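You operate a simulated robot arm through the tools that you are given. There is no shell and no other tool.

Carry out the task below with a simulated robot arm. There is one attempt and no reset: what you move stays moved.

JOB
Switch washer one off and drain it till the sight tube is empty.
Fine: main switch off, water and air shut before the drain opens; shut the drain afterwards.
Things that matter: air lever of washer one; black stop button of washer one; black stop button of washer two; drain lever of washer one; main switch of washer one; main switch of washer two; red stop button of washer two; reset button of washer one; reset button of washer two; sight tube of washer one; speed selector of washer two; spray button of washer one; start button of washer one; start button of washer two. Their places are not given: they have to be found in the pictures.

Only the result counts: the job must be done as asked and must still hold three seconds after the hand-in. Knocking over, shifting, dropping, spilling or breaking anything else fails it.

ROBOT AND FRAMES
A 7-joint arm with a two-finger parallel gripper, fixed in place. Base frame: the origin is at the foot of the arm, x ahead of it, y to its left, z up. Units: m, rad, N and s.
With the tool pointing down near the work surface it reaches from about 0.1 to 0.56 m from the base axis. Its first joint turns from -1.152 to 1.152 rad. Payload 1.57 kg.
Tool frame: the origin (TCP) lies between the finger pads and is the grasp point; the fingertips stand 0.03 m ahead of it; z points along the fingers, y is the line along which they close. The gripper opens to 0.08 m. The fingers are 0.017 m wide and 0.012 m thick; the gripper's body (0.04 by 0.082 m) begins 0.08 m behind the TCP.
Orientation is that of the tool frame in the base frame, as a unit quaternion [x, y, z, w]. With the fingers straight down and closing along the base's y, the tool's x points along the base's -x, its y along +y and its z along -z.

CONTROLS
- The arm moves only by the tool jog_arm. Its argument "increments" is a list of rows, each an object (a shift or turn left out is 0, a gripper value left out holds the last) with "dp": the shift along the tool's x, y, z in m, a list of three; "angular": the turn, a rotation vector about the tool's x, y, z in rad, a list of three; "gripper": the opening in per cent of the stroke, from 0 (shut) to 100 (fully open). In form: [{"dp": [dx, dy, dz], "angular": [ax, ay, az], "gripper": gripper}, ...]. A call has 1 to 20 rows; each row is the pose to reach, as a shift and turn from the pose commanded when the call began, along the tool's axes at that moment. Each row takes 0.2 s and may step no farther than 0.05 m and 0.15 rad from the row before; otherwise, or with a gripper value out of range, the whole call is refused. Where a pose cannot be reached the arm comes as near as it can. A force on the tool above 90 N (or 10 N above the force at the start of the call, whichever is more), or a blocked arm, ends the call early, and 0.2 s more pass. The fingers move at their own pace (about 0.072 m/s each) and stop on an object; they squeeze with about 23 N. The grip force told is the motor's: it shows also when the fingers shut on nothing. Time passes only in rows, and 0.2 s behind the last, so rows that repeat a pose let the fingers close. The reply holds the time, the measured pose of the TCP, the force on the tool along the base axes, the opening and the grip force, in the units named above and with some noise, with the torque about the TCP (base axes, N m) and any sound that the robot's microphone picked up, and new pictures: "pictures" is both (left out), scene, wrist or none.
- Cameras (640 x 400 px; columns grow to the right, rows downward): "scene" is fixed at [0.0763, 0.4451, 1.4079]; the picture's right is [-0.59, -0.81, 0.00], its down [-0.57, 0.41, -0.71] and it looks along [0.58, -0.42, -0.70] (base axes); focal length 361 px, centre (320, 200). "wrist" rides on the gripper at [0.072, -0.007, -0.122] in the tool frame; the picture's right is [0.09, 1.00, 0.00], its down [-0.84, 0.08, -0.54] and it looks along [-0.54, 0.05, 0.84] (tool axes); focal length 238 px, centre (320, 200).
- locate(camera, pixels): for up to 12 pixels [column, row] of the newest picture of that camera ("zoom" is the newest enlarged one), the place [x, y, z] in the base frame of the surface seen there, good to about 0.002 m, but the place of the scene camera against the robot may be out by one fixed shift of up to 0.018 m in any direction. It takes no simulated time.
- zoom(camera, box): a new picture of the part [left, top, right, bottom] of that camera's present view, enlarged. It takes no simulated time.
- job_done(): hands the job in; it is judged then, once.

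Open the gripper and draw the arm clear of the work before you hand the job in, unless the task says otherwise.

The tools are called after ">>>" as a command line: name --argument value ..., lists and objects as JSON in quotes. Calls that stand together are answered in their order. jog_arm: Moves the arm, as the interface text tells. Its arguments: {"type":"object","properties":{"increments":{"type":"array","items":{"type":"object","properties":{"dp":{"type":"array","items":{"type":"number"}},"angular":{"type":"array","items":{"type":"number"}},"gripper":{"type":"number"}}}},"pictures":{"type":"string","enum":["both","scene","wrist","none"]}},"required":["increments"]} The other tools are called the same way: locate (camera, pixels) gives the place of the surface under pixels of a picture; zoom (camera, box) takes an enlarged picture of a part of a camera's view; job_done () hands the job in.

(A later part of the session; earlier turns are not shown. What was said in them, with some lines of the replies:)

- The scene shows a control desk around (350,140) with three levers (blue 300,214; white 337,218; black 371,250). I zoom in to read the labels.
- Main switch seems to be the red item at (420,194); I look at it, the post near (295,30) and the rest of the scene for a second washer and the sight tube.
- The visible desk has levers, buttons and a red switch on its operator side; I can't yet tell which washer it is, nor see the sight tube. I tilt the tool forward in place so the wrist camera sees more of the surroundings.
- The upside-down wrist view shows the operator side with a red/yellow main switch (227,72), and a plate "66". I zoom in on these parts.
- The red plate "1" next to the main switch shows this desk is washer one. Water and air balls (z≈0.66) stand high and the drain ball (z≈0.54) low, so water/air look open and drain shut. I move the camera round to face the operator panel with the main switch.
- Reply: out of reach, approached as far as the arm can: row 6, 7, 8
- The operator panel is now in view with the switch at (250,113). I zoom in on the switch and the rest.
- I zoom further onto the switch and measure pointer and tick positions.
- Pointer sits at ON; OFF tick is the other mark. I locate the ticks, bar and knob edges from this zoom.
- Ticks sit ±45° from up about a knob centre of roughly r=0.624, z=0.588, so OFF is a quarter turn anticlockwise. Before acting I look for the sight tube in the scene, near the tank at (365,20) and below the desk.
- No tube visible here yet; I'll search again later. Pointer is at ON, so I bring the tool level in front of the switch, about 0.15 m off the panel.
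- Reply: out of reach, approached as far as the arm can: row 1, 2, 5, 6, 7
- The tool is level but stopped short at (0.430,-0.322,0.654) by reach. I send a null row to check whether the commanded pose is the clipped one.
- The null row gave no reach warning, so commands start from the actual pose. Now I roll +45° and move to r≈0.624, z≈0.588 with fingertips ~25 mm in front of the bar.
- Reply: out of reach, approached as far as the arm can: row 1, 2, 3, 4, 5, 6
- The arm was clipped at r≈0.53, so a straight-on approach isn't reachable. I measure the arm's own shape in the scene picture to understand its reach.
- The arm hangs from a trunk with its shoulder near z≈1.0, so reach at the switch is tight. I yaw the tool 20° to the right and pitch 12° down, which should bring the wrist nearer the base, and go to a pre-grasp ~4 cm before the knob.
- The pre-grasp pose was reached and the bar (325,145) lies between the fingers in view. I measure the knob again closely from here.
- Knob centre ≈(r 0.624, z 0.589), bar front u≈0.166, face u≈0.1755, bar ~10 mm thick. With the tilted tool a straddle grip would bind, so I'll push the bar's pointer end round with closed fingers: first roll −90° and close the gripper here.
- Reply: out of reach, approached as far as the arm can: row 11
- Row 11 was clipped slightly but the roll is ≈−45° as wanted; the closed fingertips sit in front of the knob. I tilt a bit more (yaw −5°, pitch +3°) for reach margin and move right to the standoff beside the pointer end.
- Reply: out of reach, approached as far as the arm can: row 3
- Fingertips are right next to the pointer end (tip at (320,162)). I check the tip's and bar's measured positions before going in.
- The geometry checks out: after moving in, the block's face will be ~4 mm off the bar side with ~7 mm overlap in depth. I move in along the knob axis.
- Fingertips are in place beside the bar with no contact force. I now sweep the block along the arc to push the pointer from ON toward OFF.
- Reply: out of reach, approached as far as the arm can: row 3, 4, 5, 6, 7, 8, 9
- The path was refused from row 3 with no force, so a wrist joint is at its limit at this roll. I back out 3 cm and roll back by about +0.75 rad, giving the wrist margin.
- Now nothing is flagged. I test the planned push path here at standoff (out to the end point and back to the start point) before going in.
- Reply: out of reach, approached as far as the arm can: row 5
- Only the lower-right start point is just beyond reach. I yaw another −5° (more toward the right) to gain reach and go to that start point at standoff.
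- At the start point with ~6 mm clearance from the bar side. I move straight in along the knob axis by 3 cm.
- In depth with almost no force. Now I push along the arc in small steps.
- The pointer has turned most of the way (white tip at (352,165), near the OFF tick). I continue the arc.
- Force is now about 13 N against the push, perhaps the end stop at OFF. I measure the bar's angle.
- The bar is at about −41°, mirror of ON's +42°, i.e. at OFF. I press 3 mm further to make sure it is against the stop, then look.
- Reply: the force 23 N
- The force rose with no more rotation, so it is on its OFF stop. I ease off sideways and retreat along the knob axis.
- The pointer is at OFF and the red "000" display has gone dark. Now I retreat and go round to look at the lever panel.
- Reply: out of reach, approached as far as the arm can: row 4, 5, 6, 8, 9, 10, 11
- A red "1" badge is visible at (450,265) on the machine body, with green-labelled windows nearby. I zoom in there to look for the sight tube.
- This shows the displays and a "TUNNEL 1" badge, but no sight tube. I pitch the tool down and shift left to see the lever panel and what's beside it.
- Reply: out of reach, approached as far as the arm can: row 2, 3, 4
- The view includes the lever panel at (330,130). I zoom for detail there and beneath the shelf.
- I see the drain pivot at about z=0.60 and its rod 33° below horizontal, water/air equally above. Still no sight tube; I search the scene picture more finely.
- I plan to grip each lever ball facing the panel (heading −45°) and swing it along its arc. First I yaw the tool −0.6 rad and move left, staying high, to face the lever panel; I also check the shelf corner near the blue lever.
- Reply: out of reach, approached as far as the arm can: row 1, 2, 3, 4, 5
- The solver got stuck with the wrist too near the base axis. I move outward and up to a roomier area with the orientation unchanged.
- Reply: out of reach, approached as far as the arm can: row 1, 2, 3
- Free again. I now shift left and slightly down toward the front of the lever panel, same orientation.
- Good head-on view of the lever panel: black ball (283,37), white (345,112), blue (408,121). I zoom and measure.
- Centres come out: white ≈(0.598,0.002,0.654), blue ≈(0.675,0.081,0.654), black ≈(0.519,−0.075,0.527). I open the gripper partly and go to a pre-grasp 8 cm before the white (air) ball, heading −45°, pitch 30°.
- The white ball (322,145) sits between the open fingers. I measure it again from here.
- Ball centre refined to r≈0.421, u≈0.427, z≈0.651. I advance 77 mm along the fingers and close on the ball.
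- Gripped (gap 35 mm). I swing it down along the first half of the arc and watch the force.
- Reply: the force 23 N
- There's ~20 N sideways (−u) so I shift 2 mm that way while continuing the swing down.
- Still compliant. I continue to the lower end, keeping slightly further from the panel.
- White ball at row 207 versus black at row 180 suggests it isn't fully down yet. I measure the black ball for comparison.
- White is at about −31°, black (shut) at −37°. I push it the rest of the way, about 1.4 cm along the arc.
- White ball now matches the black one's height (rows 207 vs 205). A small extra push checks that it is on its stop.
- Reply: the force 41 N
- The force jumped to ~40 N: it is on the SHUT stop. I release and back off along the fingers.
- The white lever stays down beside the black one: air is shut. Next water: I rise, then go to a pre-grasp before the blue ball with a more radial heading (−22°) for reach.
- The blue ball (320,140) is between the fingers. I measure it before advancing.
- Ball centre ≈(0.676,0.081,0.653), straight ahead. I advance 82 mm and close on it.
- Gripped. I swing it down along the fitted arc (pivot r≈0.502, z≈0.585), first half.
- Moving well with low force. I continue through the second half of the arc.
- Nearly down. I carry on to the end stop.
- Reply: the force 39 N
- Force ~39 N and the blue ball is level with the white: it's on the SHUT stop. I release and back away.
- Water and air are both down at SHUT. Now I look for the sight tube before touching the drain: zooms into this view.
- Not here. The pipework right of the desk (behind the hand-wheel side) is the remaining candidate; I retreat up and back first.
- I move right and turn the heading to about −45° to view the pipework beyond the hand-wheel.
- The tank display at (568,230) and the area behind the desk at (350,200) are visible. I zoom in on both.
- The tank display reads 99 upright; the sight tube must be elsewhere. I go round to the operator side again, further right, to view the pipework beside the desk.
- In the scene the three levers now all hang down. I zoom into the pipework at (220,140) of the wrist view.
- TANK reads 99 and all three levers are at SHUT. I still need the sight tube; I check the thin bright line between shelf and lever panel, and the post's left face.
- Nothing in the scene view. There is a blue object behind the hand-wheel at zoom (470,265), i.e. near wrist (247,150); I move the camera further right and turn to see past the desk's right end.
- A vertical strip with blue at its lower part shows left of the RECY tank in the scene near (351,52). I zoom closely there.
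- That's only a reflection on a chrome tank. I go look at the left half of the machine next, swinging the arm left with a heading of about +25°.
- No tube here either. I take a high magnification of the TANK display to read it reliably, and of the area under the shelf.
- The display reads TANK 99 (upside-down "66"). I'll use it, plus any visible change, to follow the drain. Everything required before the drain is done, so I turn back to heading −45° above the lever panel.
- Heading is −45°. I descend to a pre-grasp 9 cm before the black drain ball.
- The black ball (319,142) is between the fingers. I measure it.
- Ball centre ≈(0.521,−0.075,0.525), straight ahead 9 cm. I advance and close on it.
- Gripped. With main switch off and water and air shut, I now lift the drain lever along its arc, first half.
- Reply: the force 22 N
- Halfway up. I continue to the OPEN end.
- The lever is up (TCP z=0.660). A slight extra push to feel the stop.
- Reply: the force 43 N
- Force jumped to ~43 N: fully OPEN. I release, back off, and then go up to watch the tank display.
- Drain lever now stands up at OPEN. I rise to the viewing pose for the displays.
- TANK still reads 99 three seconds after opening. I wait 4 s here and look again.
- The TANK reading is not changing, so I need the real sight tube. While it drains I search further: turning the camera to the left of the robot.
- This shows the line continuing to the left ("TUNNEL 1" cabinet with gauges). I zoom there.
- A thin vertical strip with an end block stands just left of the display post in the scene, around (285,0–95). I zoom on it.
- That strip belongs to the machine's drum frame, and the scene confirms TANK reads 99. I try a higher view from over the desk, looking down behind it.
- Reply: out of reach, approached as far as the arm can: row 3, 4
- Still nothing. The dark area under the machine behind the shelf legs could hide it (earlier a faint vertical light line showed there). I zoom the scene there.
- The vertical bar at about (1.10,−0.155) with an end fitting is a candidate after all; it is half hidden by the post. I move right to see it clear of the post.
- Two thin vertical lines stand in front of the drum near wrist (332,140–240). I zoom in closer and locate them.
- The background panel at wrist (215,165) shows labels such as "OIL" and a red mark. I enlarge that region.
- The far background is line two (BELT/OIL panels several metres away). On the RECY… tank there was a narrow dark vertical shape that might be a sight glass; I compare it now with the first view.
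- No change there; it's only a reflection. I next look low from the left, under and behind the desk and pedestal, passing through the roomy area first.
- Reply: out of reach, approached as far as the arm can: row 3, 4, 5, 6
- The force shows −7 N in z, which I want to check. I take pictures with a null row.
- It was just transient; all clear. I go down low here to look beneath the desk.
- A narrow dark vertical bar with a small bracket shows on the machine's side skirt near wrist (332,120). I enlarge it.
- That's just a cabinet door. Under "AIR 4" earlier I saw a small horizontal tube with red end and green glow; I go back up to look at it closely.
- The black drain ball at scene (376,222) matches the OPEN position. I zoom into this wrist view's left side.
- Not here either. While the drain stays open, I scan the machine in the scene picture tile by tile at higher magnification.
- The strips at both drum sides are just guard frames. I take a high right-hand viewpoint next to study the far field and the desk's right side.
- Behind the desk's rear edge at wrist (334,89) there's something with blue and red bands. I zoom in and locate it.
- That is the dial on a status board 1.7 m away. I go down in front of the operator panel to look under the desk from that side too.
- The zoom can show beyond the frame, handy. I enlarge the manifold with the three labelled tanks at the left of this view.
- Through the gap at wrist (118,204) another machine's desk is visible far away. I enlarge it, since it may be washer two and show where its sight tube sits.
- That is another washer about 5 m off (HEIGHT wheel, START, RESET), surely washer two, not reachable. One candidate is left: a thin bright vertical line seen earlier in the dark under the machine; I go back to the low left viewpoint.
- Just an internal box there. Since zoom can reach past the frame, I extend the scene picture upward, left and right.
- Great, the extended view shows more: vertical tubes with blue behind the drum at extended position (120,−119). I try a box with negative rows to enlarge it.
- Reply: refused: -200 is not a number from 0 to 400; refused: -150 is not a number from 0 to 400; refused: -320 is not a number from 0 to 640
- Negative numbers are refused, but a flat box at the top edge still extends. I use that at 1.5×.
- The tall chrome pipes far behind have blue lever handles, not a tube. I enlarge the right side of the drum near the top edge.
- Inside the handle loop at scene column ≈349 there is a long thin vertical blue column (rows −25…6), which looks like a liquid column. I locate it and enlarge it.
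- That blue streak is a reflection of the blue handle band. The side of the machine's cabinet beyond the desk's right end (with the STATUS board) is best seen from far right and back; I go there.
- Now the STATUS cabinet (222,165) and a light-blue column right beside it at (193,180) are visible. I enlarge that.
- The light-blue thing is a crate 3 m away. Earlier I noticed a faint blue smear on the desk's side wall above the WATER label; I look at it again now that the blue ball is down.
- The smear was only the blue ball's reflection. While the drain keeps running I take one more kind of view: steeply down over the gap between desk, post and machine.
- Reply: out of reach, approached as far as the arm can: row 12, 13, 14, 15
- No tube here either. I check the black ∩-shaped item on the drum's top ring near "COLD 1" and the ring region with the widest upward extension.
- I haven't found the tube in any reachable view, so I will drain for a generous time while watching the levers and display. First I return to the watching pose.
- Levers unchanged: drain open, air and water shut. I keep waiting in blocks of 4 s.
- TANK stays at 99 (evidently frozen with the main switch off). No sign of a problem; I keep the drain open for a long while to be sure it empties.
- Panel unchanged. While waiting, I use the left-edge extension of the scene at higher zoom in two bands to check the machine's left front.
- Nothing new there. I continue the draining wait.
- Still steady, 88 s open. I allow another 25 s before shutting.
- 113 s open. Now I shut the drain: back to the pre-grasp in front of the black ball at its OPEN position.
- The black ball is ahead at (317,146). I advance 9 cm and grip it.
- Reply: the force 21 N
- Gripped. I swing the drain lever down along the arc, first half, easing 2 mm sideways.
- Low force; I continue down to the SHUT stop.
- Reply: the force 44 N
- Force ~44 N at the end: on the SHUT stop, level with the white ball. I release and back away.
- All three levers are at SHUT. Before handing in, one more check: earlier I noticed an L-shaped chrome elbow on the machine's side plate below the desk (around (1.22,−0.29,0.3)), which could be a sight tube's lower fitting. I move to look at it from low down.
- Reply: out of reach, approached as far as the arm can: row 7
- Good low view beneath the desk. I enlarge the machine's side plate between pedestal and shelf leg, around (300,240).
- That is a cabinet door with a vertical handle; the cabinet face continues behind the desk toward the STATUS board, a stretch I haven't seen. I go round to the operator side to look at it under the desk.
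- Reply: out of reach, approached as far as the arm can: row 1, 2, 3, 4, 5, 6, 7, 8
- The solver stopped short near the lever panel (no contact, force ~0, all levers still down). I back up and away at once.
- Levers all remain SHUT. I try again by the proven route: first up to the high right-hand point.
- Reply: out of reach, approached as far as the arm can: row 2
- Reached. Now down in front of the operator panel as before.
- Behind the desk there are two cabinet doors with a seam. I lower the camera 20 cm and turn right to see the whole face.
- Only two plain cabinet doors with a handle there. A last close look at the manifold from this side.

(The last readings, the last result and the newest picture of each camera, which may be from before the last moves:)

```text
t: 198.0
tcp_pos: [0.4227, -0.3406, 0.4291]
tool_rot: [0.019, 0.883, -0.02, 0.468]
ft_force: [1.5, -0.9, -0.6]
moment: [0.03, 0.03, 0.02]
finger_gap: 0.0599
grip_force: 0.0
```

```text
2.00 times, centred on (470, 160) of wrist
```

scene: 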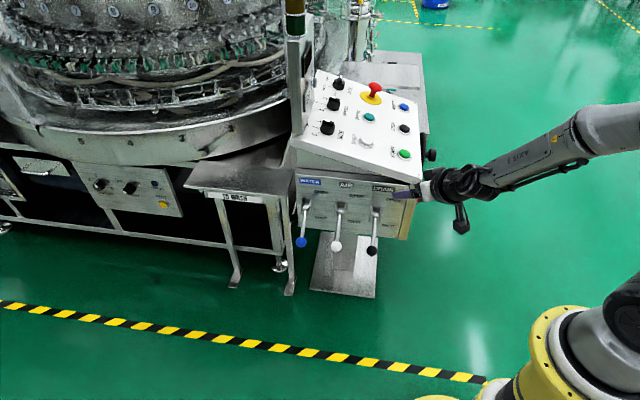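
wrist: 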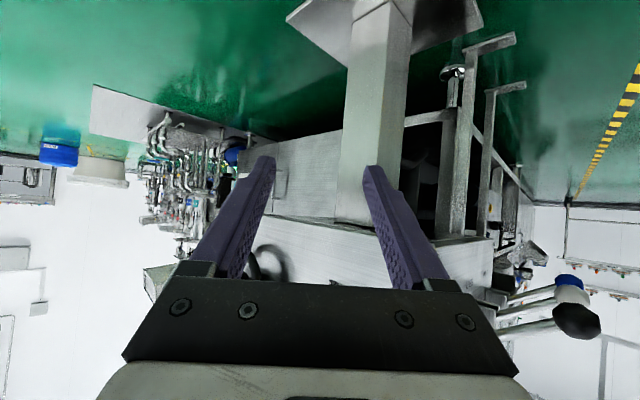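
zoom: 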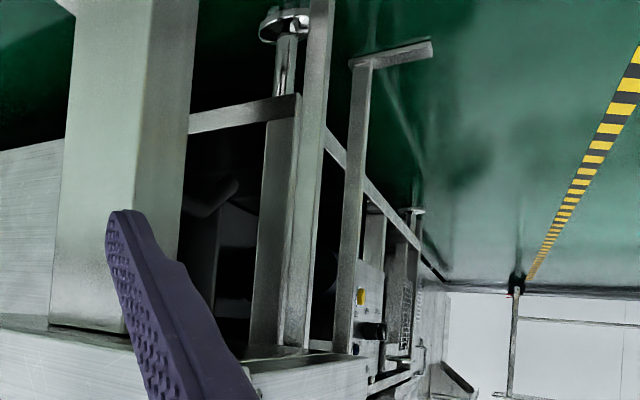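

The main switch is at OFF and all three levers are at SHUT. I open the gripper fully and draw the arm up and clear.

>>> jog_arm --increments '[{"dp": [-0.0349, 0.008, -0.0297], "gripper": 100}, {"dp": [-0.0699, 0.0161, -0.0594]}, {"dp": [-0.1048, 0.0241, -0.0891]}, {"dp": [-0.1397, 0.0322, -0.1188]}, {"dp": [-0.1746, 0.0402, -0.1485]}, {"dp": [-0.2096, 0.0483, -0.1782]}, {"dp": [-0.2445, 0.0563, -0.2079]}, {"dp": [-0.2794, 0.0644, -0.2376]}, {"dp": [-0.3143, 0.0724, -0.2673]}, {"dp": [-0.3493, 0.0805, -0.297]}, {"dp": [-0.3842, 0.0885, -0.3267]}]' --pictures "both"

>>> zoom --camera "wrist" --box '[200, 0, 520, 200]'

>>> zoom --camera "scene" --box '[285, 165, 445, 265]'

```text
t: 200.4
tcp_pos: [0.3702, -0.2332, 0.9228]
tool_rot: [0.019, 0.884, -0.019, 0.467]
ft_force: [0.4, 0.8, 0.1]
moment: [0.03, 0.0, 0.03]
finger_gap: 0.0799
grip_force: 0.0
```

scene: 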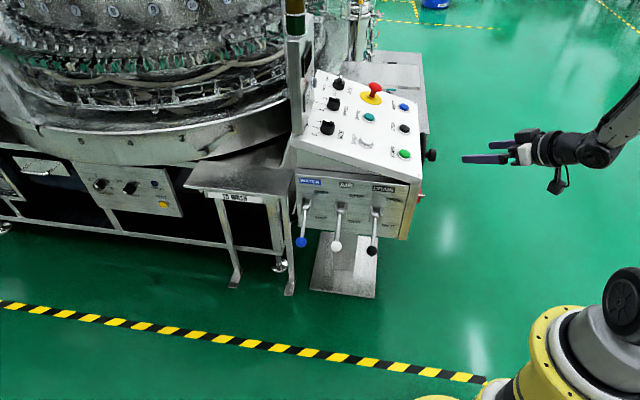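
wrist: 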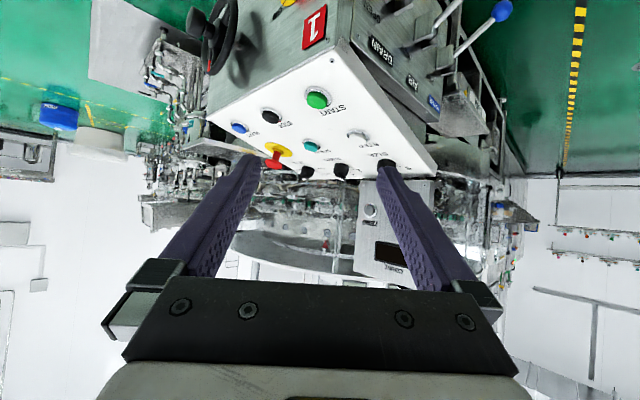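

```text
2.00 times, centred on (360, 100) of wrist
```

zoom: 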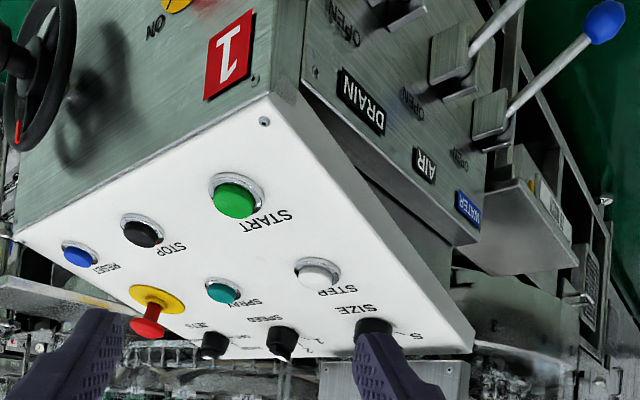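

```text
4.00 times, centred on (365, 215) of scene
```

zoom: 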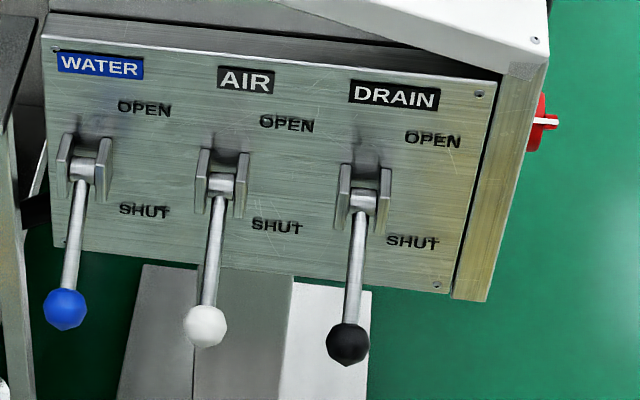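

The main switch is at OFF (the COUNT display is dark). WATER, AIR and DRAIN levers are at SHUT, and the arm is clear with the gripper open. I never found the sight tube in any view, so I could not confirm it is empty. Instead I kept the drain open for about 118 s, and I hand in on that basis.

>>> job_done

```text
The job is handed in.
```

I handed the job in, but I can't confirm that the sight tube is empty, because I never found it in any picture.

- **Main switch:** it is turned to OFF and resting on its stop. The COUNT display went dark when I turned it.
- **Water and air:** I pushed both levers down onto their SHUT stops before opening the drain.
- **Drain:** I raised the lever to its OPEN stop and left it open for about 118 s. I then pushed it back down to its SHUT stop.
- **Sight tube:** I looked from several arm positions and in enlargements of both cameras, including beyond the frame edges. The TANK display was no help because it read 99 throughout. The 118 s was my guess at a safe time to drain it; I never saw the tube run dry.
- **Other controls:** I didn't press or turn anything else on the desk. While I was looking for the tube after shutting the drain, one move stopped short near the lever panel. There was no contact force, and all three levers were still at SHUT afterwards.

At hand-in the gripper was open and the arm was clear of the desk.
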